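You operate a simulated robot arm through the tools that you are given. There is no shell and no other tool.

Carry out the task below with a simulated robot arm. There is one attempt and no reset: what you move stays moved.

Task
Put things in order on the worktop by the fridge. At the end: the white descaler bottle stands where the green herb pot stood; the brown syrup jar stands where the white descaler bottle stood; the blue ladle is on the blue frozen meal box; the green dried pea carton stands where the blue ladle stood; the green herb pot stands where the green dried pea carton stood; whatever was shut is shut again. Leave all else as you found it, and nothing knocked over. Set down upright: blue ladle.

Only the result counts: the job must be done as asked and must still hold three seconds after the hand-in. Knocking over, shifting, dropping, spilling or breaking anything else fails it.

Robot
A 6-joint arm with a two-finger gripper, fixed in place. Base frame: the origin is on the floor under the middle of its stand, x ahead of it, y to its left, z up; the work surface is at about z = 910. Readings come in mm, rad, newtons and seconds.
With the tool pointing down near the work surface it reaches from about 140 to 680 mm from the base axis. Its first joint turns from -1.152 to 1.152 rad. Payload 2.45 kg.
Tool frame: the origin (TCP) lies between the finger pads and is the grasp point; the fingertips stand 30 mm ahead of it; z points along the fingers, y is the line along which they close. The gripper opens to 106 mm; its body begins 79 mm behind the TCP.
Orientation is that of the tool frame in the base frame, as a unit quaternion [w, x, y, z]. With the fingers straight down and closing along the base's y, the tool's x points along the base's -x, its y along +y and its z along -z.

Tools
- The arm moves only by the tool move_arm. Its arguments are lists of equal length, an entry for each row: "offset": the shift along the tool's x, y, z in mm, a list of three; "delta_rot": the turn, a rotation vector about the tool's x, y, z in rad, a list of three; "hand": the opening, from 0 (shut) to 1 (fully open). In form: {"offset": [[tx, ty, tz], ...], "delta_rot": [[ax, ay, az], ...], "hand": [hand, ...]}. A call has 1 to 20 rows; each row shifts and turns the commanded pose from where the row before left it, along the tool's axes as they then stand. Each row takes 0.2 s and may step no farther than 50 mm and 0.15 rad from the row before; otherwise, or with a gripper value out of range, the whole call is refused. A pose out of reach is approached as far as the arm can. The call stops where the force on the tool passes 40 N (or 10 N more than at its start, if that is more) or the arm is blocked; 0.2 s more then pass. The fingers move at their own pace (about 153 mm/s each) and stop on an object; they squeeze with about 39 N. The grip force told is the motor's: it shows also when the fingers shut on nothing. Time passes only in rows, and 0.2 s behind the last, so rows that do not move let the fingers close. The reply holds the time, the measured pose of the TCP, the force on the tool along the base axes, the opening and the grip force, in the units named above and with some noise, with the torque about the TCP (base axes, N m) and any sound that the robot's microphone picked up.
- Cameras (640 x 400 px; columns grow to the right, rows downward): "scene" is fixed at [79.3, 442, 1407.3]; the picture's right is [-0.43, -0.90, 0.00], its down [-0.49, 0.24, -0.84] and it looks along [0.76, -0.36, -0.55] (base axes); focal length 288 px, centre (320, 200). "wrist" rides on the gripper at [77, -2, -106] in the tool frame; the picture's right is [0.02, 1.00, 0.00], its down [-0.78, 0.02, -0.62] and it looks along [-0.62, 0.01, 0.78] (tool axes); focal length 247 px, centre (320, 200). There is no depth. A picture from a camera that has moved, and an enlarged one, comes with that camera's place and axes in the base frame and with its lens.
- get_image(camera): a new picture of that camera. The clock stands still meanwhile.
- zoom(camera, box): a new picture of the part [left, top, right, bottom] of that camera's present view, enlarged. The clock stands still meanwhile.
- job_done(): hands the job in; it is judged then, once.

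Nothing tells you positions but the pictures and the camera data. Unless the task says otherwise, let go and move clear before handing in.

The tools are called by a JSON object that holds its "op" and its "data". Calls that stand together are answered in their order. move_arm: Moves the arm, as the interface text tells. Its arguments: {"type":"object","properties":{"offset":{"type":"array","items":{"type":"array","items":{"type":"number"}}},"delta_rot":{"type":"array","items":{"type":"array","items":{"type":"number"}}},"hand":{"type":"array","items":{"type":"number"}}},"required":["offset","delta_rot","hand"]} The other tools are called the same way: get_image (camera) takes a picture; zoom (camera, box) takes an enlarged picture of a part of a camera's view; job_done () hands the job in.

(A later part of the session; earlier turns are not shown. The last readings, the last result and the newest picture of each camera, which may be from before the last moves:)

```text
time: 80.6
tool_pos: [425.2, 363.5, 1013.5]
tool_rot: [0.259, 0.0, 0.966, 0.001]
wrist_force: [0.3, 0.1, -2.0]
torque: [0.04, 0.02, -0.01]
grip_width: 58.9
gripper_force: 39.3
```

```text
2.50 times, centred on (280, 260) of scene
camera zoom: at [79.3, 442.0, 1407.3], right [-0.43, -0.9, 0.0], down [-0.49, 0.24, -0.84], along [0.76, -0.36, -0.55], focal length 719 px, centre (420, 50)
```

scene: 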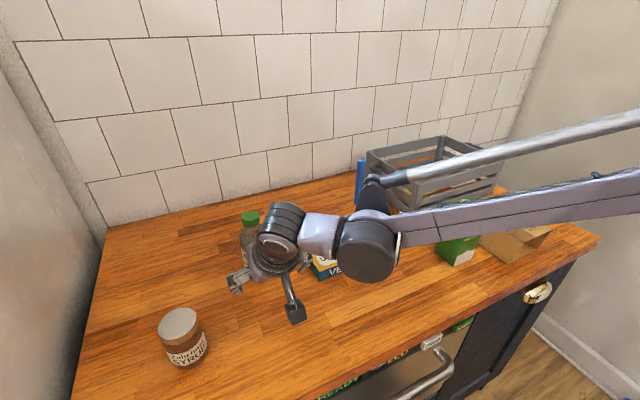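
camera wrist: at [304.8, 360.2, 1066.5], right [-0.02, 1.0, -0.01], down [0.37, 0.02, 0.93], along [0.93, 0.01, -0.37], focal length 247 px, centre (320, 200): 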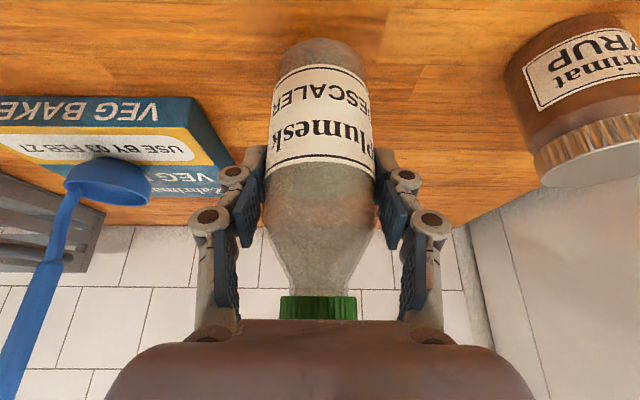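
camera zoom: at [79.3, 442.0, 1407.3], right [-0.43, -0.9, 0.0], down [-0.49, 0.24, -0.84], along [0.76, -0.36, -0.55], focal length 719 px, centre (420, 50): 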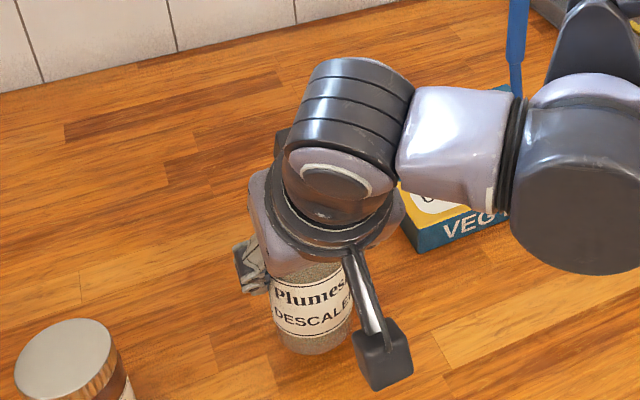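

The bottle is over the pot's old spot. I'll lower it gently and feel for contact.

{"op": "move_arm", "data": {"offset": [[3, 0, 5.2], [3, 0, 5.2], [2, 0, 3.46], [0.5, 0, 0.87], [0, 0, 0]], "delta_rot": [[0, 0, 0], [0, 0, 0], [0, 0, 0], [0, 0, 0], [0, 0, 0]], "hand": [0, 0, 0, 0, 0]}}

{"op": "move_arm", "data": {"offset": [[0.5, 0, 0.87], [0.25, 0, 0.43], [0, 0, 0]], "delta_rot": [[0, 0, 0], [0, 0, 0], [0, 0, 0]], "hand": [0, 0, 0]}}

```text
time: 81.8
tool_pos: [425.9, 363.5, 996.7]
tool_rot: [0.259, 0.0, 0.966, 0.001]
wrist_force: [0.1, -0.7, -1.8]
torque: [0.02, 0.02, -0.02]
grip_width: 58.7
gripper_force: 39.2
```

```text
time: 82.6
tool_pos: [424.8, 363.8, 994.9]
tool_rot: [0.26, 0.001, 0.966, 0.0]
wrist_force: [1.0, 0.6, -2.5]
torque: [-0.01, 0.01, 0.02]
grip_width: 58.8
gripper_force: 38.9
```

{"op": "move_arm", "data": {"offset": [[0.4, 0, 0.7], [0.25, 0, 0.43], [0, 0, 0]], "delta_rot": [[0, 0, 0], [0, 0, 0], [0, 0, 0]], "hand": [0, 0, 0]}}

```text
time: 83.4
tool_pos: [424.8, 363.2, 995.1]
tool_rot: [0.261, 0.0, 0.965, 0.001]
wrist_force: [-0.7, -0.4, 3.1]
torque: [-0.15, 0.05, -0.01]
grip_width: 58.6
gripper_force: 39.3
```

The force went from -2.5 to +3.1 N, so the bottle is on the worktop. I'll open and check it.

{"op": "move_arm", "data": {"offset": [[0, 0, 0], [0, 0, 0], [0, 0, 0], [0, 0, 0], [0, 0, 0]], "delta_rot": [[0, 0, 0], [0, 0, 0], [0, 0, 0], [0, 0, 0], [0, 0, 0]], "hand": [0.6, 0.7, 0.85, 1, 1]}}

{"op": "get_image", "data": {"camera": "wrist"}}

{"op": "zoom", "data": {"camera": "scene", "box": [200, 180, 360, 340]}}

```text
time: 84.6
tool_pos: [425.5, 364.0, 994.3]
tool_rot: [0.261, 0.0, 0.965, 0.001]
wrist_force: [-0.2, 0.3, 0.2]
torque: [-0.01, -0.01, 0.02]
grip_width: 106.1
gripper_force: 0.1
```

```text
taken
camera wrist: at [305.7, 361.5, 1046.3], right [-0.02, 1.0, -0.01], down [0.37, 0.02, 0.93], along [0.93, 0.01, -0.37], focal length 247 px, centre (320, 200)
```

wrist: 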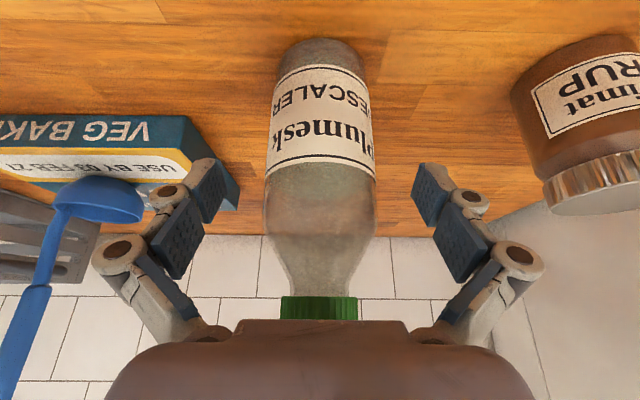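

```text
2.50 times, centred on (280, 260) of scene
camera zoom: at [79.3, 442.0, 1407.3], right [-0.43, -0.9, 0.0], down [-0.49, 0.24, -0.84], along [0.76, -0.36, -0.55], focal length 719 px, centre (420, 50)
```

zoom: 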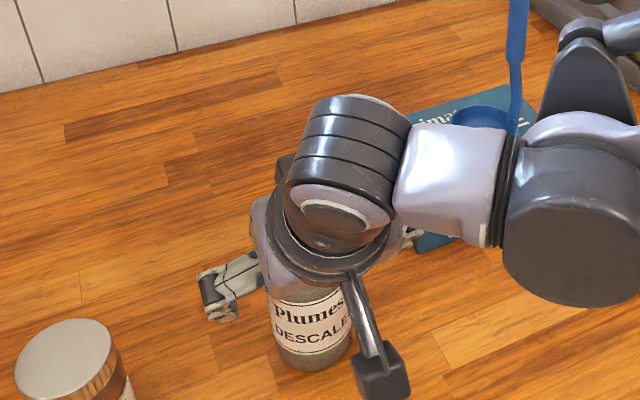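

The bottle stands upright on the pot's old spot. But carrying the jar to (562, 364) would sweep the arm's wrist over this bottle at nearly its height. Since the bottle is still between my fingers, I'll take it again and park it at a free spot near (380, 60), then bring it back after the jar is placed.

{"op": "move_arm", "data": {"offset": [[0, 0, 0], [0, 0, 0], [0, 0, 0], [0, 0, 0], [-0.5, 0, -0.87], [-1, 0, -1.73], [-1.5, 0, -2.6], [0, 0, 0]], "delta_rot": [[0, 0, 0], [0, 0, 0], [0, 0, 0], [0, 0, 0], [0, 0, 0], [0, 0, 0], [0, 0, 0], [0, 0, 0]], "hand": [0.7, 0.6, 0, 0, 0, 0, 0, 0]}}

{"op": "get_image", "data": {"camera": "wrist"}}

```text
time: 86.4
tool_pos: [425.3, 364.9, 1000.8]
tool_rot: [0.259, 0.001, 0.966, 0.0]
wrist_force: [-0.1, 0.7, -2.9]
torque: [0.0, 0.0, -0.02]
grip_width: 58.4
gripper_force: 38.9
```

```text
taken
camera wrist: at [306.1, 361.9, 1052.5], right [-0.02, 1.0, -0.01], down [0.37, 0.02, 0.93], along [0.93, 0.01, -0.37], focal length 247 px, centre (320, 200)
```

wrist: 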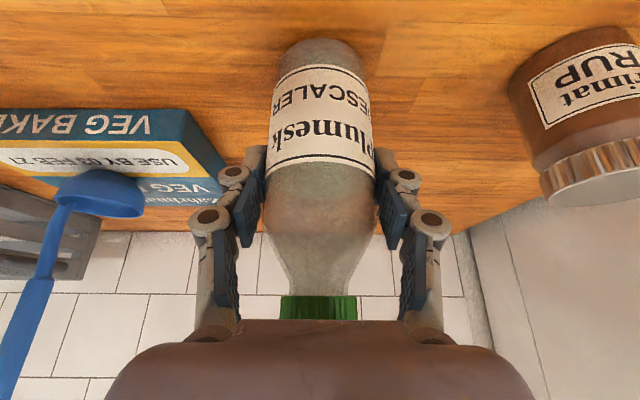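

The bottle is held firmly again. I'll lift a bit more, pull back, and carry it to the parking spot.

{"op": "move_arm", "data": {"offset": [[-3, 0, -5.2], [-4, 0, -6.93], [10.4, 0, -6], [17.3, 0, -10], [13, 0, -7.5], [0, -15, 0], [0, -25, 0], [0, -35, 0], [0, -40, 0], [0, -40, 0], [0, -40, 0], [0, -40, 0], [0, -35, 0], [0, -22, 0], [0, -12, 0], [0, 0, 0]], "delta_rot": [[0, 0, 0], [0, 0, 0], [0, 0, 0], [0, 0, 0], [0, 0, 0], [0, 0, 0], [0, 0, 0], [0, 0, 0], [0, 0, 0], [0, 0, 0], [0, 0, 0], [0, 0, 0], [0, 0, 0], [0, 0, 0], [0, 0, 0], [0, 0, 0]], "hand": [0, 0, 0, 0, 0, 0, 0, 0, 0, 0, 0, 0, 0, 0, 0, 0]}}

{"op": "get_image", "data": {"camera": "wrist"}}

{"op": "get_image", "data": {"camera": "scene"}}

```text
time: 89.8
tool_pos: [378.4, 58.2, 1012.8]
tool_rot: [0.261, 0.001, 0.965, 0.001]
wrist_force: [0.4, -0.2, -2.9]
torque: [-0.01, 0.01, 0.0]
grip_width: 58.5
gripper_force: 38.8
```

```text
taken
camera wrist: at [259.3, 56.7, 1065.6], right [-0.02, 1.0, -0.01], down [0.36, 0.02, 0.93], along [0.93, 0.01, -0.37], focal length 247 px, centre (320, 200)
```

wrist: 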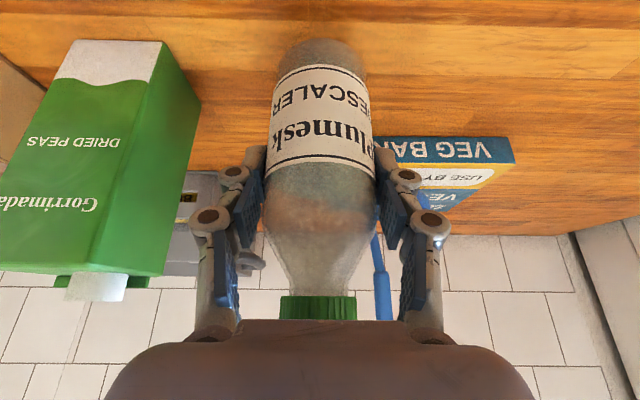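

```text
taken
```

scene: 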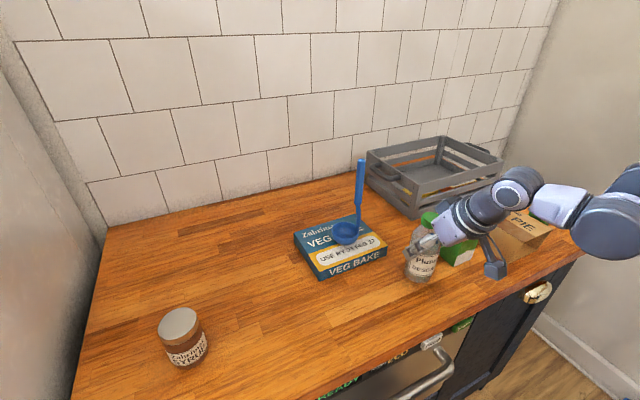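

The parking spot is clear on all sides. I'll set the bottle down gently.

{"op": "move_arm", "data": {"offset": [[3, 0, 5.2], [3, 0, 5.2], [2, 0, 3.46], [0.5, 0, 0.87], [0.5, 0, 0.87], [0, 0, 0]], "delta_rot": [[0, 0, 0], [0, 0, 0], [0, 0, 0], [0, 0, 0], [0, 0, 0], [0, 0, 0]], "hand": [0, 0, 0, 0, 0, 0]}}

{"op": "move_arm", "data": {"offset": [[0.5, 0, 0.87], [0, 0, 0]], "delta_rot": [[0, 0, 0], [0, 0, 0]], "hand": [0, 0]}}

```text
time: 91.2
tool_pos: [378.7, 59.5, 995.3]
tool_rot: [0.26, 0.001, 0.966, 0.0]
wrist_force: [0.1, 0.5, -1.9]
torque: [0.01, 0.01, 0.04]
grip_width: 58.7
gripper_force: 38.6
```

```text
time: 91.8
tool_pos: [378.0, 59.4, 994.3]
tool_rot: [0.259, 0.001, 0.966, 0.001]
wrist_force: [-0.5, 0.4, -1.9]
torque: [-0.01, 0.01, -0.03]
grip_width: 58.7
gripper_force: 38.9
```

{"op": "move_arm", "data": {"offset": [[0.4, 0, 0.7], [0, 0, 0]], "delta_rot": [[0, 0, 0], [0, 0, 0]], "hand": [0, 0]}}

```text
time: 92.4
tool_pos: [378.8, 60.7, 994.1]
tool_rot: [0.261, -0.001, 0.965, 0.001]
wrist_force: [-3.9, 0.0, 17.8]
torque: [-0.07, 0.28, 0.13]
grip_width: 59.1
gripper_force: 38.2
```

The bottle is firmly down at 17.8 N. I'll ease off half a millimetre, then release.

{"op": "move_arm", "data": {"offset": [[-0.25, 0, -0.43], [0, 0, 0], [0, 0, 0], [0, 0, 0], [0, 0, 0], [0, 0, 0]], "delta_rot": [[0, 0, 0], [0, 0, 0], [0, 0, 0], [0, 0, 0], [0, 0, 0], [0, 0, 0]], "hand": [0, 0.6, 0.7, 0.85, 1, 1]}}

{"op": "get_image", "data": {"camera": "wrist"}}

{"op": "zoom", "data": {"camera": "scene", "box": [380, 140, 560, 300]}}

```text
time: 93.8
tool_pos: [378.7, 60.5, 994.7]
tool_rot: [0.26, 0.001, 0.966, 0.0]
wrist_force: [-1.1, 0.1, -0.5]
torque: [-0.04, -0.02, -0.01]
grip_width: 106.2
gripper_force: 0.0
```

```text
taken
camera wrist: at [259.3, 57.7, 1046.4], right [-0.02, 1.0, -0.01], down [0.37, 0.02, 0.93], along [0.93, 0.01, -0.37], focal length 247 px, centre (320, 200)
```

wrist: 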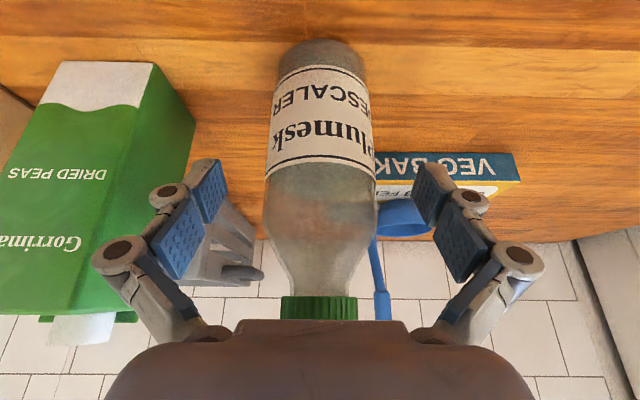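

```text
2.50 times, centred on (470, 220) of scene
camera zoom: at [79.3, 442.0, 1407.3], right [-0.43, -0.9, 0.0], down [-0.49, 0.24, -0.84], along [0.76, -0.36, -0.55], focal length 719 px, centre (-55, 150)
```

zoom: 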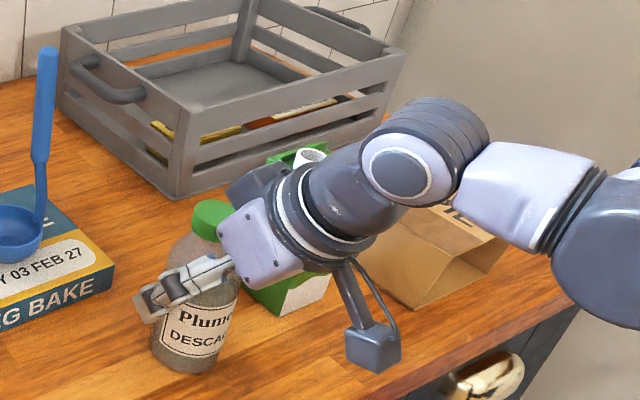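

The bottle is parked upright. I'll back out along the tool axis, rise, and go round to the jar.

{"op": "move_arm", "data": {"offset": [[0, 0, -20], [0, 0, -40], [0, 0, -45], [0, 0, -30], [-15, 0, -26], [0, 40, 0], [0, 46, 0], [0, 46, 0], [0, 46, 0], [0, 46, 0], [0, 46, 0], [0, 46, 0], [0, 46, 0], [0, 46, 0], [0, 46, 0], [0, 10, 0], [0, 0, 0]], "delta_rot": [[0, 0, 0], [0, 0, 0], [0, 0, 0], [0, 0, 0], [0, 0, 0], [0, 0, 0], [0, 0, 0], [0, 0, 0], [0, 0, 0], [0, 0, 0], [0, 0, 0], [0, 0, 0], [0, 0, 0], [0, 0, 0], [0, 0, 0], [0, 0, 0], [0, 0, 0]], "hand": [1, 1, 1, 1, 1, 1, 1, 1, 1, 1, 1, 1, 1, 1, 1, 1, 1]}}

{"op": "get_image", "data": {"camera": "wrist"}}

{"op": "get_image", "data": {"camera": "scene"}}

```text
time: 97.4
tool_pos: [360.5, 499.7, 1141.2]
tool_rot: [0.259, 0.0, 0.966, 0.001]
wrist_force: [0.1, 0.7, 1.1]
torque: [0.0, 0.01, -0.03]
grip_width: 106.0
gripper_force: 0.0
out of reach, approached as far as the arm can: row 13, 14, 15, 16
```

```text
taken
camera wrist: at [241.8, 497.3, 1194.8], right [-0.02, 1.0, -0.01], down [0.37, 0.01, 0.93], along [0.93, 0.02, -0.37], focal length 247 px, centre (320, 200)
```

wrist: 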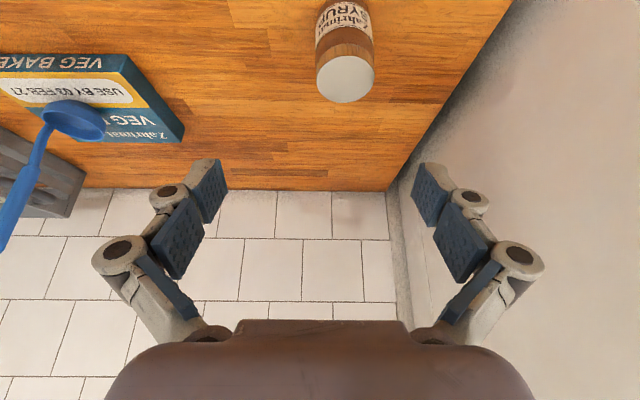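

```text
taken
```

scene: 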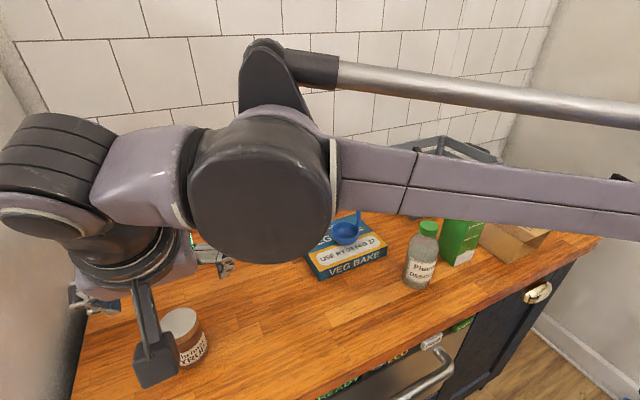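

The arm hit a joint limit there with the tool turned away from the radial direction. I'll turn it 45° about the vertical so it points more along the radius at the jar, then come down to an approach point in front of it.

{"op": "move_arm", "data": {"offset": [[0, 0, 0], [0, 0, 0], [0, 0, 0], [0, 0, 0], [0, 0, 0], [0, 0, 0], [28.1, -7.3, 24.5], [28.1, -7.3, 24.5], [28.1, -7.3, 24.5], [28.1, -7.3, 24.5], [0, 0, 0]], "delta_rot": [[-0.0655, 0, -0.1134], [-0.0655, 0, -0.1134], [-0.0655, 0, -0.1134], [-0.0655, 0, -0.1134], [-0.0655, 0, -0.1134], [-0.0655, 0, -0.1134], [0, 0, 0], [0, 0, 0], [0, 0, 0], [0, 0, 0], [0, 0, 0]], "hand": [1, 1, 1, 1, 1, 1, 1, 1, 1, 1, 1]}}

{"op": "get_image", "data": {"camera": "wrist"}}

{"op": "get_image", "data": {"camera": "scene"}}

```text
time: 99.8
tool_pos: [347.5, 446.3, 1000.0]
tool_rot: [0.241, -0.371, 0.891, 0.101]
wrist_force: [-0.5, 0.4, 0.8]
torque: [-0.01, -0.01, 0.03]
grip_width: 105.8
gripper_force: 0.1
```

```text
taken
camera wrist: at [265.0, 359.7, 1052.6], right [-0.72, 0.69, -0.01], down [0.25, 0.27, 0.93], along [0.65, 0.67, -0.36], focal length 247 px, centre (320, 200)
```

wrist: 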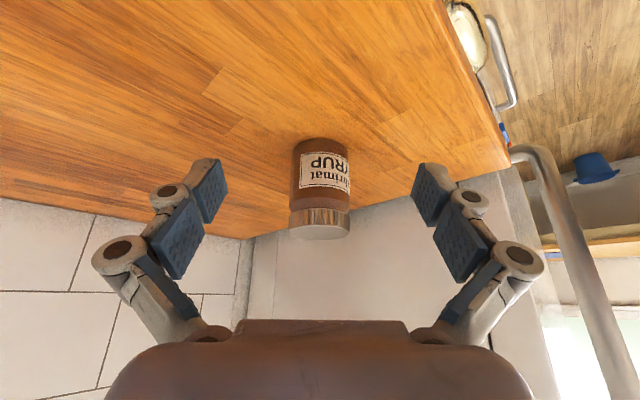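

```text
taken
```

scene: 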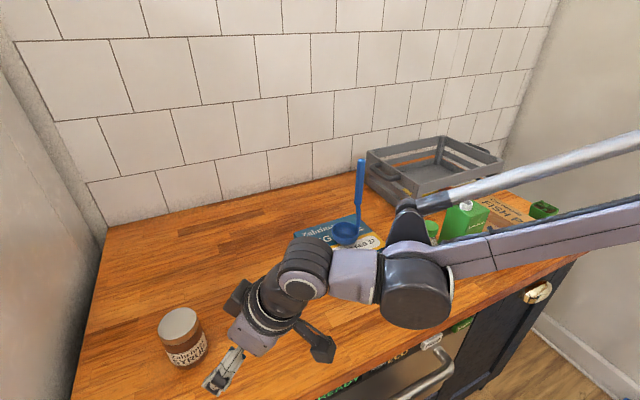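

The jar is centred in front of the gripper at about (424, 523) and is about 58 mm wide. I'll go down to z ≈ 951 and move in most of the way.

{"op": "move_arm", "data": {"offset": [[12.5, 0, 21.6], [12, 0, 20.8], [-26, 0.5, 15], [-26, 0.5, 15], [-13, 0, 7.5], [0, 0, 0]], "delta_rot": [[0, 0, 0], [0, 0, 0], [0, 0, 0], [0, 0, 0], [0, 0, 0], [0, 0, 0]], "hand": [1, 1, 1, 1, 1, 1]}}

{"op": "get_image", "data": {"camera": "wrist"}}

{"op": "zoom", "data": {"camera": "scene", "box": [120, 220, 480, 400]}}

```text
time: 101.2
tool_pos: [399.4, 499.2, 952.0]
tool_rot: [0.241, -0.369, 0.892, 0.1]
wrist_force: [-0.2, -0.8, 0.8]
torque: [-0.02, -0.01, -0.02]
grip_width: 105.8
gripper_force: 0.1
```

```text
taken
camera wrist: at [316.2, 412.4, 1004.6], right [-0.72, 0.69, -0.01], down [0.25, 0.27, 0.93], along [0.65, 0.67, -0.36], focal length 247 px, centre (320, 200)
```

wrist: 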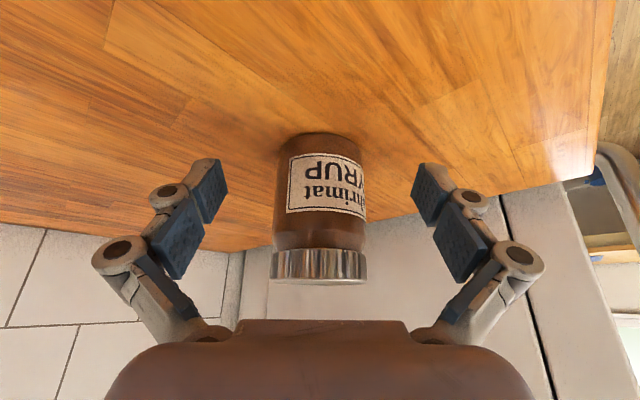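

```text
1.78 times, centred on (300, 310) of scene
camera zoom: at [79.3, 442.0, 1407.3], right [-0.43, -0.9, 0.0], down [-0.49, 0.24, -0.84], along [0.76, -0.36, -0.55], focal length 511 px, centre (356, 4)
```

zoom: 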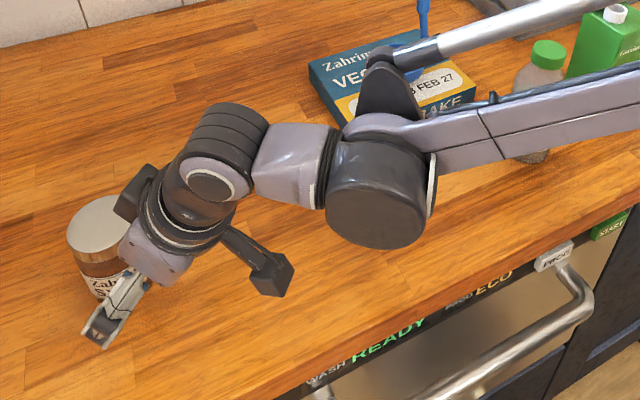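

The jar stays centred. I'll move in the last 36 mm and close on its body.

{"op": "move_arm", "data": {"offset": [[-15.6, -0.3, 9], [-15.6, -0.3, 9], [0, 0, 0]], "delta_rot": [[0, 0, 0], [0, 0, 0], [0, 0, 0]], "hand": [1, 1, 1]}}

{"op": "get_image", "data": {"camera": "wrist"}}

```text
time: 102.0
tool_pos: [425.7, 522.7, 952.8]
tool_rot: [0.241, -0.369, 0.892, 0.099]
wrist_force: [-0.6, 0.8, 0.3]
torque: [0.05, 0.01, -0.02]
grip_width: 106.0
gripper_force: 0.1
```

```text
taken
camera wrist: at [342.8, 436.7, 1004.7], right [-0.72, 0.69, -0.01], down [0.25, 0.27, 0.93], along [0.65, 0.67, -0.36], focal length 247 px, centre (320, 200)
```

wrist: 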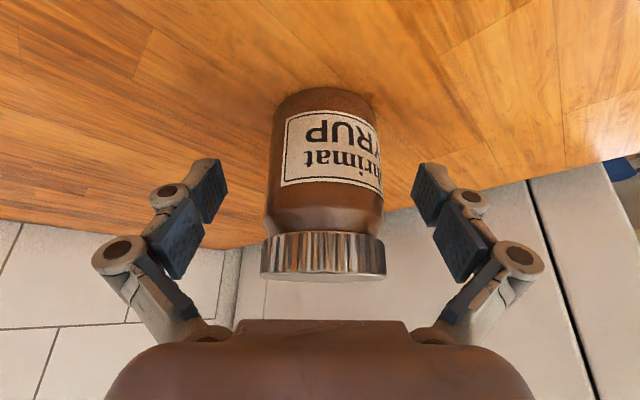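

The jar's axis sits right at the grasp point. I'll close with a small sideways correction and test-lift.

{"op": "move_arm", "data": {"offset": [[0, 1.3, 0], [0, 0, 0], [0, 0, 0], [0, 0, 0], [0, 0, 0]], "delta_rot": [[0, 0, 0], [0, 0, 0], [0, 0, 0], [0, 0, 0], [0, 0, 0]], "hand": [1, 0.7, 0.6, 0, 0]}}

{"op": "move_arm", "data": {"offset": [[-0.5, 0, -0.87], [-1, 0, -1.73], [-1.5, 0, -2.6], [0, 0, 0]], "delta_rot": [[0, 0, 0], [0, 0, 0], [0, 0, 0], [0, 0, 0]], "hand": [0, 0, 0, 0]}}

{"op": "get_image", "data": {"camera": "wrist"}}

{"op": "zoom", "data": {"camera": "scene", "box": [120, 250, 320, 400]}}

```text
time: 103.2
tool_pos: [424.7, 524.4, 953.0]
tool_rot: [0.241, -0.371, 0.892, 0.099]
wrist_force: [-0.5, 0.5, 1.1]
torque: [0.13, 0.02, -0.01]
grip_width: 58.3
gripper_force: 38.5
```

```text
time: 104.2
tool_pos: [424.3, 523.8, 957.6]
tool_rot: [0.24, -0.37, 0.892, 0.1]
wrist_force: [0.3, 0.3, -2.7]
torque: [-0.01, -0.03, -0.04]
grip_width: 58.2
gripper_force: 39.1
```

```text
taken
camera wrist: at [341.4, 437.2, 1010.1], right [-0.72, 0.69, -0.01], down [0.25, 0.27, 0.93], along [0.65, 0.67, -0.36], focal length 247 px, centre (320, 200)
```

wrist: 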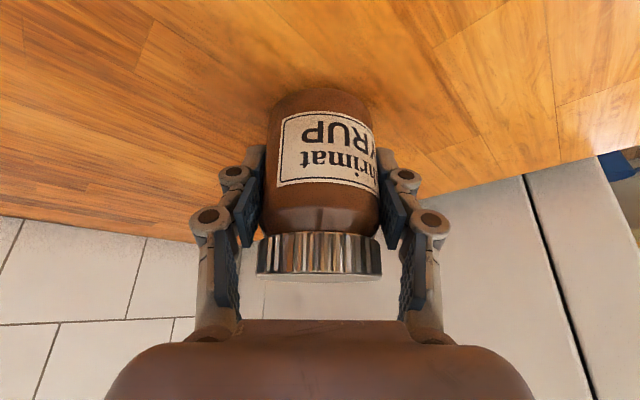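

```text
2.67 times, centred on (220, 325) of scene
camera zoom: at [79.3, 442.0, 1407.3], right [-0.43, -0.9, 0.0], down [-0.49, 0.24, -0.84], along [0.76, -0.36, -0.55], focal length 767 px, centre (587, -133)
```

zoom: 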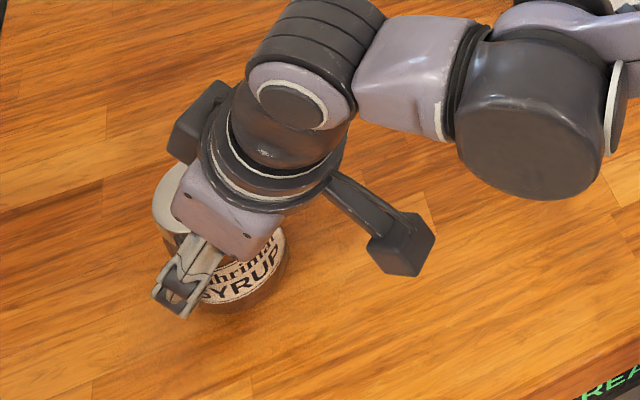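

The jar is held, loading the hand about 2.7 N. I'll lift it 20 mm more, go to the midpoint, and turn the tool back while in the air before the final leg to the bottle's original spot.

{"op": "move_arm", "data": {"offset": [[-2, 0, -3.5], [-4, 0, -6.9], [-4, 0, -6.9], [0.9, -13, -0.5], [1.75, -26.5, -1], [1.75, -26.5, -1], [1.7, -26, -1], [0.9, -13, -0.6], [0, 0, 0], [0, 0, 0], [0, 0, 0], [0, 0, 0], [0, 0, 0], [0, 0, 0], [0, 0, 0]], "delta_rot": [[0, 0, 0], [0, 0, 0], [0, 0, 0], [0, 0, 0], [0, 0, 0], [0, 0, 0], [0, 0, 0], [0, 0, 0], [0.0655, 0, 0.1134], [0.0655, 0, 0.1134], [0.0655, 0, 0.1134], [0.0655, 0, 0.1134], [0.0655, 0, 0.1134], [0.0655, 0, 0.1134], [0, 0, 0]], "hand": [0, 0, 0, 0, 0, 0, 0, 0, 0, 0, 0, 0, 0, 0, 0]}}

{"op": "get_image", "data": {"camera": "wrist"}}

{"op": "get_image", "data": {"camera": "scene"}}

```text
time: 107.4
tool_pos: [493.9, 444.1, 977.6]
tool_rot: [0.26, 0.001, 0.965, 0.001]
wrist_force: [-0.1, 0.0, -1.4]
torque: [-0.01, -0.03, -0.02]
grip_width: 58.3
gripper_force: 39.1
```

```text
taken
camera wrist: at [374.3, 441.6, 1030.0], right [-0.02, 1.0, -0.01], down [0.37, 0.01, 0.93], along [0.93, 0.01, -0.37], focal length 247 px, centre (320, 200)
```

wrist: 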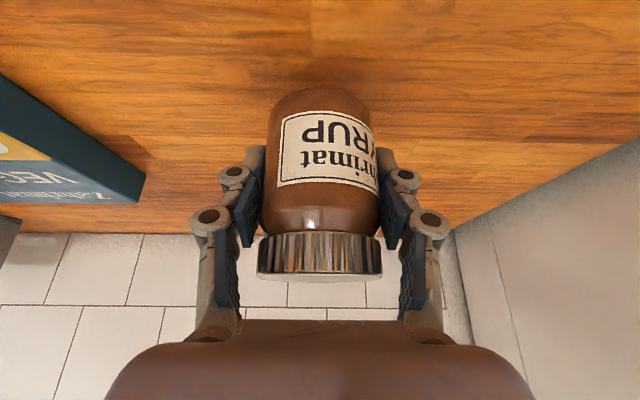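

```text
taken
```

scene: 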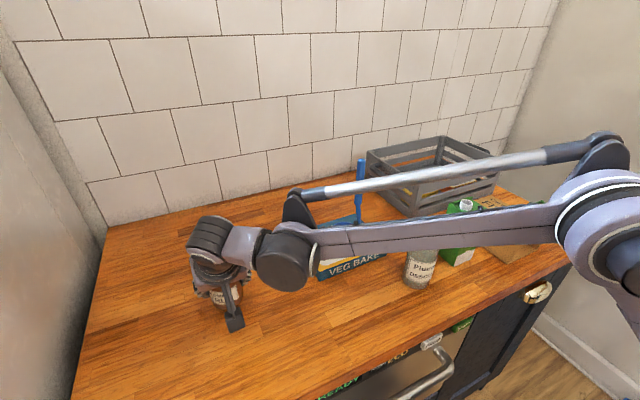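

The jar rides steadily. I'll make the final leg to the bottle's original spot at (562, 364.5).

{"op": "move_arm", "data": {"offset": [[-8.8, -11.9, 5.1], [-17.5, -23.9, 10.1], [-17.5, -23.9, 10.1], [-11.7, -15.9, 6.8], [-3, -4, 1.7], [0, 0, 0]], "delta_rot": [[0, 0, 0], [0, 0, 0], [0, 0, 0], [0, 0, 0], [0, 0, 0], [0, 0, 0]], "hand": [0, 0, 0, 0, 0, 0]}}

{"op": "get_image", "data": {"camera": "wrist"}}

{"op": "get_image", "data": {"camera": "scene"}}

```text
time: 108.8
tool_pos: [561.0, 364.6, 978.5]
tool_rot: [0.26, 0.001, 0.965, 0.001]
wrist_force: [-0.6, -1.2, -1.8]
torque: [-0.06, -0.02, -0.02]
grip_width: 58.3
gripper_force: 39.0
```

```text
taken
camera wrist: at [441.4, 361.8, 1030.9], right [-0.02, 1.0, -0.01], down [0.37, 0.02, 0.93], along [0.93, 0.01, -0.37], focal length 247 px, centre (320, 200)
```

wrist: 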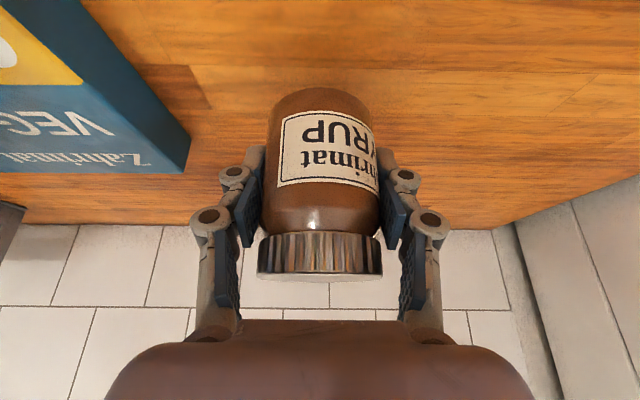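

```text
taken
```

scene: 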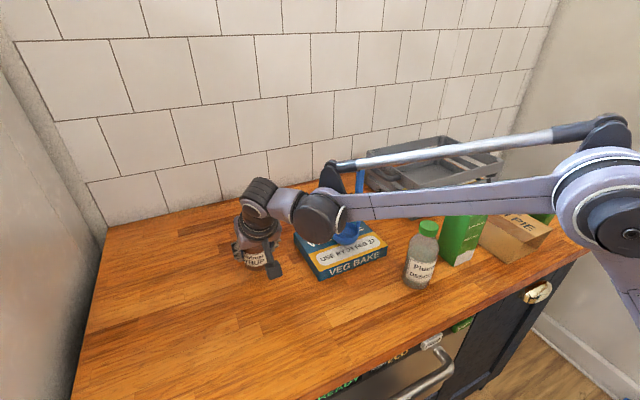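

The jar is over the spot and clear of everything. I'll lower it and feel for the surface.

{"op": "move_arm", "data": {"offset": [[3, 0, 5.2], [4, 0, 6.93], [3, 0, 5.2], [1, 0, 1.73], [0.5, 0, 0.87], [0, 0, 0]], "delta_rot": [[0, 0, 0], [0, 0, 0], [0, 0, 0], [0, 0, 0], [0, 0, 0], [0, 0, 0]], "hand": [0, 0, 0, 0, 0, 0]}}

{"op": "move_arm", "data": {"offset": [[0.4, 0, 0.7], [0, 0, 0]], "delta_rot": [[0, 0, 0], [0, 0, 0]], "hand": [0, 0]}}

```text
time: 110.2
tool_pos: [561.6, 366.3, 955.1]
tool_rot: [0.26, 0.0, 0.966, 0.001]
wrist_force: [0.3, 1.1, -2.4]
torque: [0.04, -0.01, -0.02]
grip_width: 57.8
gripper_force: 39.0
```

```text
time: 110.8
tool_pos: [562.0, 364.8, 953.9]
tool_rot: [0.26, 0.001, 0.966, 0.001]
wrist_force: [0.0, 0.0, -2.1]
torque: [-0.04, -0.02, -0.01]
grip_width: 58.1
gripper_force: 38.4
```

{"op": "move_arm", "data": {"offset": [[0.3, 0, 0.52], [0, 0, 0]], "delta_rot": [[0, 0, 0], [0, 0, 0]], "hand": [0, 0]}}

```text
time: 111.4
tool_pos: [561.9, 364.9, 953.5]
tool_rot: [0.259, 0.001, 0.966, 0.001]
wrist_force: [-0.4, -0.2, -1.6]
torque: [0.03, 0.02, 0.01]
grip_width: 58.1
gripper_force: 39.0
```

{"op": "move_arm", "data": {"offset": [[0.3, 0, 0.52], [0, 0, 0]], "delta_rot": [[0, 0, 0], [0, 0, 0]], "hand": [0, 0]}}

```text
time: 112.0
tool_pos: [561.9, 364.5, 953.1]
tool_rot: [0.26, 0.0, 0.966, 0.001]
wrist_force: [0.1, 1.0, -1.4]
torque: [0.03, 0.01, 0.01]
grip_width: 58.0
gripper_force: 38.7
```

{"op": "move_arm", "data": {"offset": [[0.3, 0, 0.52], [0, 0, 0]], "delta_rot": [[0, 0, 0], [0, 0, 0]], "hand": [0, 0]}}

```text
time: 112.6
tool_pos: [561.5, 363.9, 952.6]
tool_rot: [0.26, 0.001, 0.966, 0.0]
wrist_force: [-3.0, -0.7, 7.8]
torque: [0.25, 0.07, 0.09]
grip_width: 57.8
gripper_force: 39.0
```

Contact shows at +7.8 N, so the jar is down. I'll open gently and check it.

{"op": "move_arm", "data": {"offset": [[-0.1, 0, -0.17], [0, 0, 0], [0, 0, 0], [0, 0, 0], [0, 0, 0], [0, 0, 0]], "delta_rot": [[0, 0, 0], [0, 0, 0], [0, 0, 0], [0, 0, 0], [0, 0, 0], [0, 0, 0]], "hand": [0, 0.6, 0.7, 0.85, 1, 1]}}

{"op": "get_image", "data": {"camera": "wrist"}}

```text
time: 114.0
tool_pos: [562.5, 363.7, 952.5]
tool_rot: [0.26, 0.001, 0.966, 0.001]
wrist_force: [-0.1, -0.1, 0.6]
torque: [0.01, 0.0, 0.0]
grip_width: 106.0
gripper_force: 0.0
```

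```text
taken
camera wrist: at [442.1, 362.3, 1004.5], right [-0.02, 1.0, -0.01], down [0.37, 0.02, 0.93], along [0.93, 0.01, -0.37], focal length 247 px, centre (320, 200)
```

wrist: 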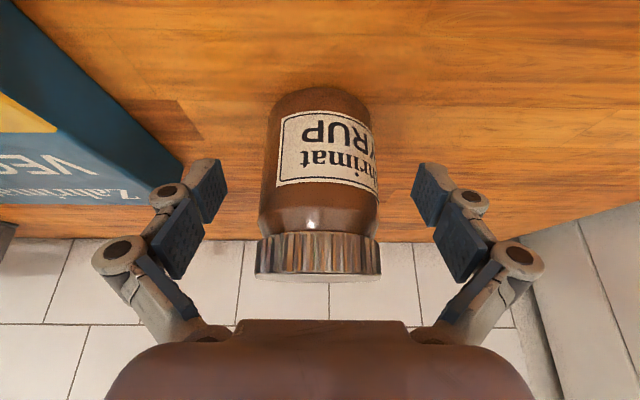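

The jar stands upright at (562, 364). I'll back out along -x, rise, and return to the approach pose for the parked bottle.

{"op": "move_arm", "data": {"offset": [[17.3, 0, -10], [34.6, 0, -20], [34.6, 0, -20], [-20, 0, -34.6], [-20, 0, -34.6], [-20, 0, -34.6], [-20, 0, -34.6], [16.35, -37.9, -9.4], [16.35, -37.9, -9.4], [16.35, -37.9, -9.4], [16.35, -37.9, -9.4], [16.35, -37.9, -9.4], [16.35, -37.9, -9.4], [16.35, -37.9, -9.4], [16.35, -37.9, -9.4], [0, 0, 0]], "delta_rot": [[0, 0, 0], [0, 0, 0], [0, 0, 0], [0, 0, 0], [0, 0, 0], [0, 0, 0], [0, 0, 0], [0, 0, 0], [0, 0, 0], [0, 0, 0], [0, 0, 0], [0, 0, 0], [0, 0, 0], [0, 0, 0], [0, 0, 0], [0, 0, 0]], "hand": [1, 1, 1, 1, 1, 1, 1, 1, 1, 1, 1, 1, 1, 1, 1, 1]}}

{"op": "get_image", "data": {"camera": "wrist"}}

{"op": "get_image", "data": {"camera": "scene"}}

```text
time: 117.4
tool_pos: [310.0, 62.0, 1112.0]
tool_rot: [0.261, 0.0, 0.965, 0.001]
wrist_force: [-0.3, 0.4, -0.2]
torque: [0.0, -0.02, -0.02]
grip_width: 106.4
gripper_force: 0.1
```

```text
taken
camera wrist: at [190.1, 59.4, 1163.5], right [-0.02, 1.0, -0.01], down [0.36, 0.01, 0.93], along [0.93, 0.01, -0.36], focal length 247 px, centre (320, 200)
```

wrist: 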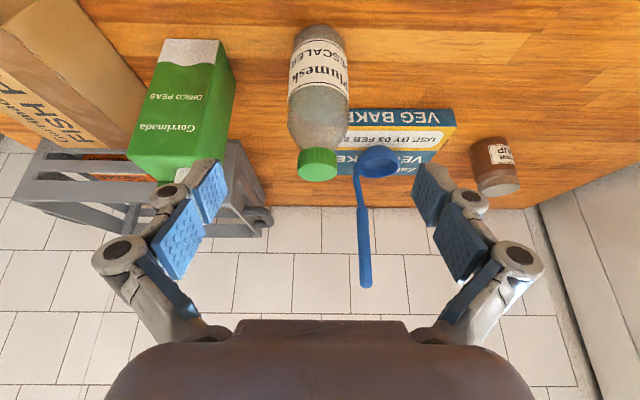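

```text
taken
```

scene: 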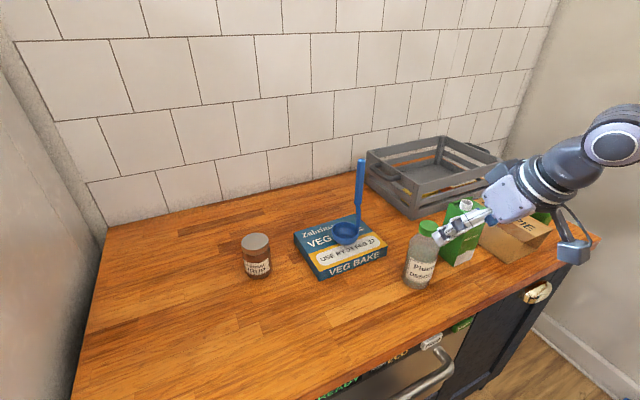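

Everything stands where it should. I'll go back down along the tool axis to the parked bottle, stopping short to check centring.

{"op": "move_arm", "data": {"offset": [[0, -0.5, 30], [0, -0.5, 40], [0, 0, 30], [0, 0, 0]], "delta_rot": [[0, 0, 0], [0, 0, 0], [0, 0, 0], [0, 0, 0]], "hand": [1, 1, 1, 1]}}

{"op": "get_image", "data": {"camera": "wrist"}}

```text
time: 118.4
tool_pos: [359.2, 60.3, 1022.1]
tool_rot: [0.26, 0.0, 0.966, 0.0]
wrist_force: [0.2, 0.2, 0.5]
torque: [-0.02, 0.01, 0.0]
grip_width: 105.9
gripper_force: 0.1
```

```text
taken
camera wrist: at [239.9, 58.0, 1074.0], right [-0.02, 1.0, -0.01], down [0.37, 0.02, 0.93], along [0.93, 0.01, -0.37], focal length 247 px, centre (320, 200)
```

wrist: 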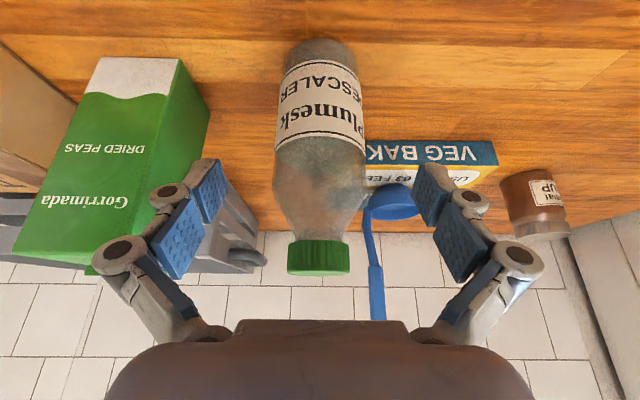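

{"op": "move_arm", "data": {"offset": [[-1.5, 0, 16.8], [-1.5, 0, 16.8], [0, 0, 0], [0, 0, 0], [0, 0, 0], [0, 0, 0], [0, 0, 0]], "delta_rot": [[0, 0, 0], [0, 0, 0], [0, 0, 0], [0, 0, 0], [0, 0, 0], [0, 0, 0], [0, 0, 0]], "hand": [1, 1, 1, 0.7, 0.6, 0, 0]}}

{"op": "get_image", "data": {"camera": "wrist"}}

```text
time: 120.0
tool_pos: [379.4, 59.9, 996.4]
tool_rot: [0.26, 0.0, 0.966, 0.001]
wrist_force: [-0.5, 0.1, 4.0]
torque: [0.05, -0.02, 0.06]
grip_width: 58.3
gripper_force: 39.2
```

```text
taken
camera wrist: at [259.9, 56.8, 1047.3], right [-0.02, 1.0, -0.01], down [0.36, 0.02, 0.93], along [0.93, 0.01, -0.36], focal length 247 px, centre (320, 200)
```

wrist: 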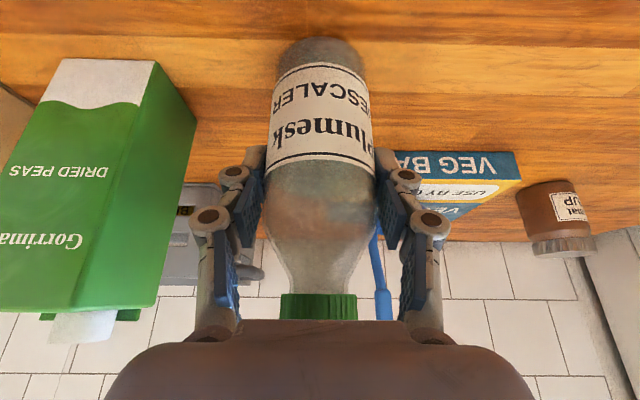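

The bottle is gripped at 58.3 mm. I'll lift with a short test, then carry it back to the herb pot's original spot.

{"op": "move_arm", "data": {"offset": [[-0.5, 0, -0.87], [-1, 0, -1.73], [-1.5, 0, -2.6], [-3, 0, -5.2], [-4, 0, -6.93], [0, 0, 0]], "delta_rot": [[0, 0, 0], [0, 0, 0], [0, 0, 0], [0, 0, 0], [0, 0, 0], [0, 0, 0]], "hand": [0, 0, 0, 0, 0, 0]}}

{"op": "get_image", "data": {"camera": "wrist"}}

```text
time: 121.4
tool_pos: [379.1, 58.8, 1015.9]
tool_rot: [0.26, 0.0, 0.966, 0.001]
wrist_force: [-0.2, -0.9, -2.9]
torque: [0.02, 0.01, 0.01]
grip_width: 58.5
gripper_force: 38.9
```

```text
taken
camera wrist: at [259.9, 57.1, 1068.0], right [-0.02, 1.0, -0.01], down [0.37, 0.02, 0.93], along [0.93, 0.01, -0.37], focal length 247 px, centre (320, 200)
```

wrist: 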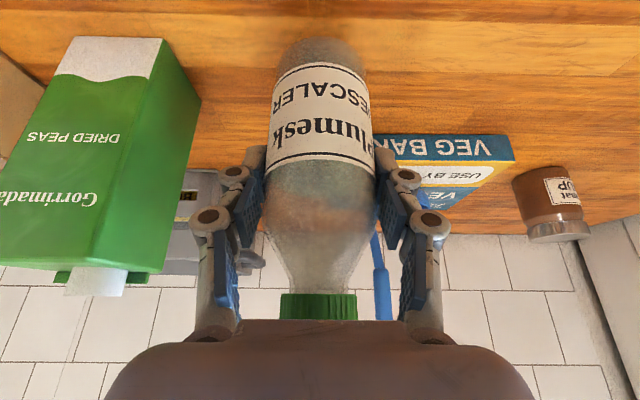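

{"op": "move_arm", "data": {"offset": [[0, 15, 0], [0, 25, 0], [0, 35, 0], [0, 40, 0], [0, 40, 0], [0, 40, 0], [0, 40, 0], [0, 35, 0], [0, 22, 0], [0, 12, 0], [-10.4, 0, 6], [-17.3, 0, 10], [-12.1, 0, 7], [0, 0, 0]], "delta_rot": [[0, 0, 0], [0, 0, 0], [0, 0, 0], [0, 0, 0], [0, 0, 0], [0, 0, 0], [0, 0, 0], [0, 0, 0], [0, 0, 0], [0, 0, 0], [0, 0, 0], [0, 0, 0], [0, 0, 0], [0, 0, 0]], "hand": [0, 0, 0, 0, 0, 0, 0, 0, 0, 0, 0, 0, 0, 0]}}

{"op": "get_image", "data": {"camera": "wrist"}}

{"op": "get_image", "data": {"camera": "scene"}}

```text
time: 124.4
tool_pos: [426.6, 365.2, 1015.2]
tool_rot: [0.26, 0.0, 0.966, 0.001]
wrist_force: [-0.8, -0.4, -2.4]
torque: [-0.02, -0.01, 0.0]
grip_width: 58.2
gripper_force: 38.4
```

```text
taken
camera wrist: at [305.9, 362.8, 1068.1], right [-0.02, 1.0, -0.01], down [0.37, 0.02, 0.93], along [0.93, 0.01, -0.37], focal length 247 px, centre (320, 200)
```

wrist: 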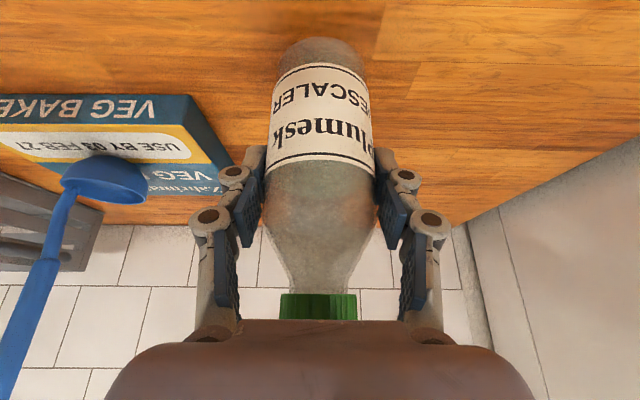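

```text
taken
```

scene: 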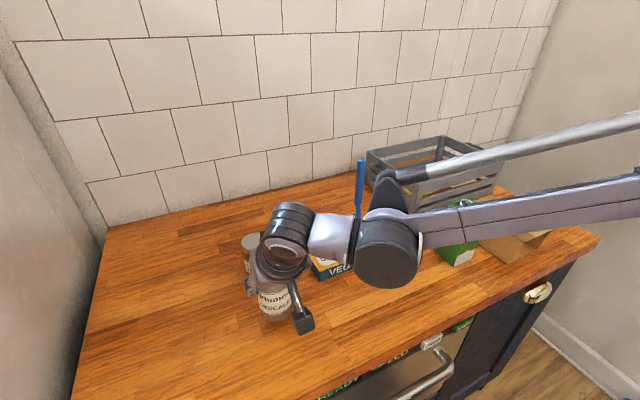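

The bottle is back over the pot's original spot. I'll lower it and feel for contact.

{"op": "move_arm", "data": {"offset": [[3, -0.5, 5.2], [3, 0, 5.2], [2, 0, 3.46], [0.5, 0, 0.87], [0.5, 0, 0.87], [0, 0, 0]], "delta_rot": [[0, 0, 0], [0, 0, 0], [0, 0, 0], [0, 0, 0], [0, 0, 0], [0, 0, 0]], "hand": [0, 0, 0, 0, 0, 0]}}

{"op": "move_arm", "data": {"offset": [[0.3, 0, 0.52], [0, 0, 0]], "delta_rot": [[0, 0, 0], [0, 0, 0]], "hand": [0, 0]}}

```text
time: 125.8
tool_pos: [425.2, 363.6, 998.8]
tool_rot: [0.259, 0.001, 0.966, 0.0]
wrist_force: [0.4, 0.2, -1.9]
torque: [-0.01, 0.03, 0.01]
grip_width: 58.3
gripper_force: 39.3
```

```text
time: 126.4
tool_pos: [425.9, 362.3, 998.3]
tool_rot: [0.259, 0.0, 0.966, 0.001]
wrist_force: [0.6, -0.4, -1.9]
torque: [0.01, 0.02, 0.0]
grip_width: 58.2
gripper_force: 38.6
```

{"op": "move_arm", "data": {"offset": [[0.4, 0, 0.7], [0.3, 0, 0.52], [0, 0, 0]], "delta_rot": [[0, 0, 0], [0, 0, 0], [0, 0, 0]], "hand": [0, 0, 0]}}

```text
time: 127.2
tool_pos: [425.5, 363.7, 996.6]
tool_rot: [0.26, 0.002, 0.966, 0.0]
wrist_force: [0.4, -0.6, -3.2]
torque: [0.02, 0.01, 0.02]
grip_width: 58.1
gripper_force: 38.7
```

{"op": "move_arm", "data": {"offset": [[0.3, 0, 0.52], [0, 0, 0]], "delta_rot": [[0, 0, 0], [0, 0, 0]], "hand": [0, 0]}}

```text
time: 127.8
tool_pos: [427.1, 362.6, 995.7]
tool_rot: [0.26, 0.0, 0.966, 0.001]
wrist_force: [-0.7, -0.1, -2.2]
torque: [0.0, -0.01, 0.06]
grip_width: 58.5
gripper_force: 38.4
```

{"op": "move_arm", "data": {"offset": [[0.25, 0, 0.43], [0, 0, 0]], "delta_rot": [[0, 0, 0], [0, 0, 0]], "hand": [0, 0]}}

```text
time: 128.4
tool_pos: [426.3, 364.6, 997.0]
tool_rot: [0.259, 0.0, 0.966, 0.001]
wrist_force: [-0.5, 0.2, -1.8]
torque: [-0.03, 0.07, -0.01]
grip_width: 58.4
gripper_force: 38.4
```

{"op": "move_arm", "data": {"offset": [[0.25, 0, 0.43], [0, 0, 0]], "delta_rot": [[0, 0, 0], [0, 0, 0]], "hand": [0, 0]}}

```text
time: 129.0
tool_pos: [425.8, 363.8, 994.5]
tool_rot: [0.26, 0.0, 0.966, 0.001]
wrist_force: [-0.4, 0.9, -2.7]
torque: [0.03, 0.02, 0.01]
grip_width: 58.2
gripper_force: 38.9
```

{"op": "move_arm", "data": {"offset": [[0.25, 0, 0.43], [0, 0, 0]], "delta_rot": [[0, 0, 0], [0, 0, 0]], "hand": [0, 0]}}

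```text
time: 129.6
tool_pos: [427.0, 364.0, 995.3]
tool_rot: [0.26, 0.0, 0.966, 0.002]
wrist_force: [0.1, -0.4, -0.7]
torque: [-0.12, -0.03, 0.0]
grip_width: 58.4
gripper_force: 39.5
```

{"op": "move_arm", "data": {"offset": [[0.15, 0, 0.26], [0, 0, 0]], "delta_rot": [[0, 0, 0], [0, 0, 0]], "hand": [0, 0]}}

```text
time: 130.2
tool_pos: [426.5, 364.3, 995.8]
tool_rot: [0.261, -0.001, 0.965, 0.001]
wrist_force: [1.0, -1.4, 5.5]
torque: [-0.3, -0.16, 0.08]
grip_width: 58.3
gripper_force: 39.0
```

Contact shows at +5.5 N, so the bottle is down. I'll open and check that it stands.

{"op": "move_arm", "data": {"offset": [[0, 0, 0], [0, 0, 0], [0, 0, 0], [0, 0, 0], [0, 0, 0]], "delta_rot": [[0, 0, 0], [0, 0, 0], [0, 0, 0], [0, 0, 0], [0, 0, 0]], "hand": [0.6, 0.7, 0.85, 1, 1]}}

{"op": "get_image", "data": {"camera": "wrist"}}

{"op": "zoom", "data": {"camera": "scene", "box": [200, 180, 360, 340]}}

```text
time: 131.4
tool_pos: [426.4, 364.4, 995.8]
tool_rot: [0.26, 0.0, 0.966, 0.001]
wrist_force: [-0.1, 0.1, 0.0]
torque: [0.02, 0.03, 0.0]
grip_width: 106.0
gripper_force: 0.1
```

```text
taken
camera wrist: at [306.2, 361.6, 1047.1], right [-0.02, 1.0, -0.01], down [0.37, 0.02, 0.93], along [0.93, 0.01, -0.37], focal length 247 px, centre (320, 200)
```

wrist: 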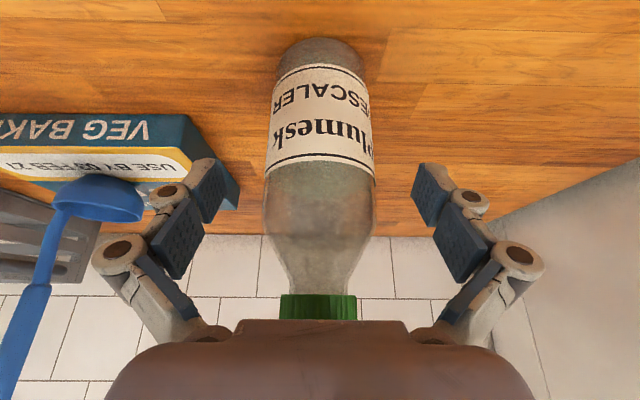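

```text
2.50 times, centred on (280, 260) of scene
camera zoom: at [79.3, 442.0, 1407.3], right [-0.43, -0.9, 0.0], down [-0.49, 0.24, -0.84], along [0.76, -0.36, -0.55], focal length 719 px, centre (420, 50)
```

zoom: 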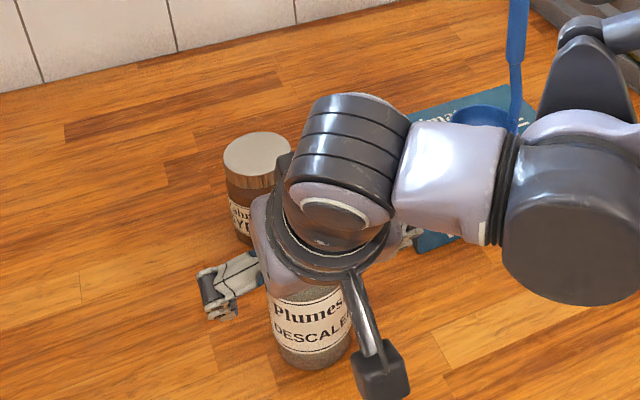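

The bottle stands on the pot's original spot. I'll back out along the tool axis, move the arm away, and inspect the whole worktop.

{"op": "move_arm", "data": {"offset": [[0, 0, -20], [0, 0, -40], [0, 0, -45], [0, 0, -30], [-15, 0, -26], [0, -40, 0], [0, -46, 0], [0, -46, 0], [0, -46, 0], [0, -46, 0], [0, -46, 0], [0, 0, 0]], "delta_rot": [[0, 0, 0], [0, 0, 0], [0, 0, 0], [0, 0, 0], [0, 0, 0], [0, 0, 0], [0, 0, 0], [0, 0, 0], [0, 0, 0], [0, 0, 0], [0, 0, 0], [0, 0, 0]], "hand": [1, 1, 1, 1, 1, 1, 1, 1, 1, 1, 1, 1]}}

{"op": "get_image", "data": {"camera": "scene"}}

{"op": "get_image", "data": {"camera": "wrist"}}

```text
time: 134.0
tool_pos: [356.6, 93.1, 1141.8]
tool_rot: [0.261, 0.0, 0.965, 0.001]
wrist_force: [-1.2, -0.4, 0.0]
torque: [-0.01, 0.02, 0.02]
grip_width: 105.9
gripper_force: 0.1
```

```text
taken
```

scene: 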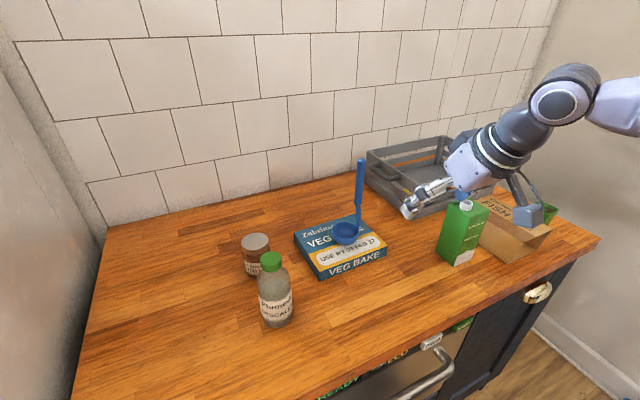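

```text
taken
camera wrist: at [237.6, 90.5, 1194.6], right [-0.02, 1.0, -0.01], down [0.36, 0.01, 0.93], along [0.93, 0.01, -0.37], focal length 247 px, centre (320, 200)
```

wrist: 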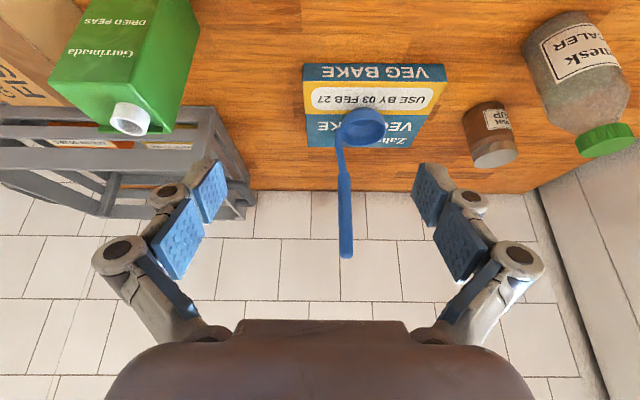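

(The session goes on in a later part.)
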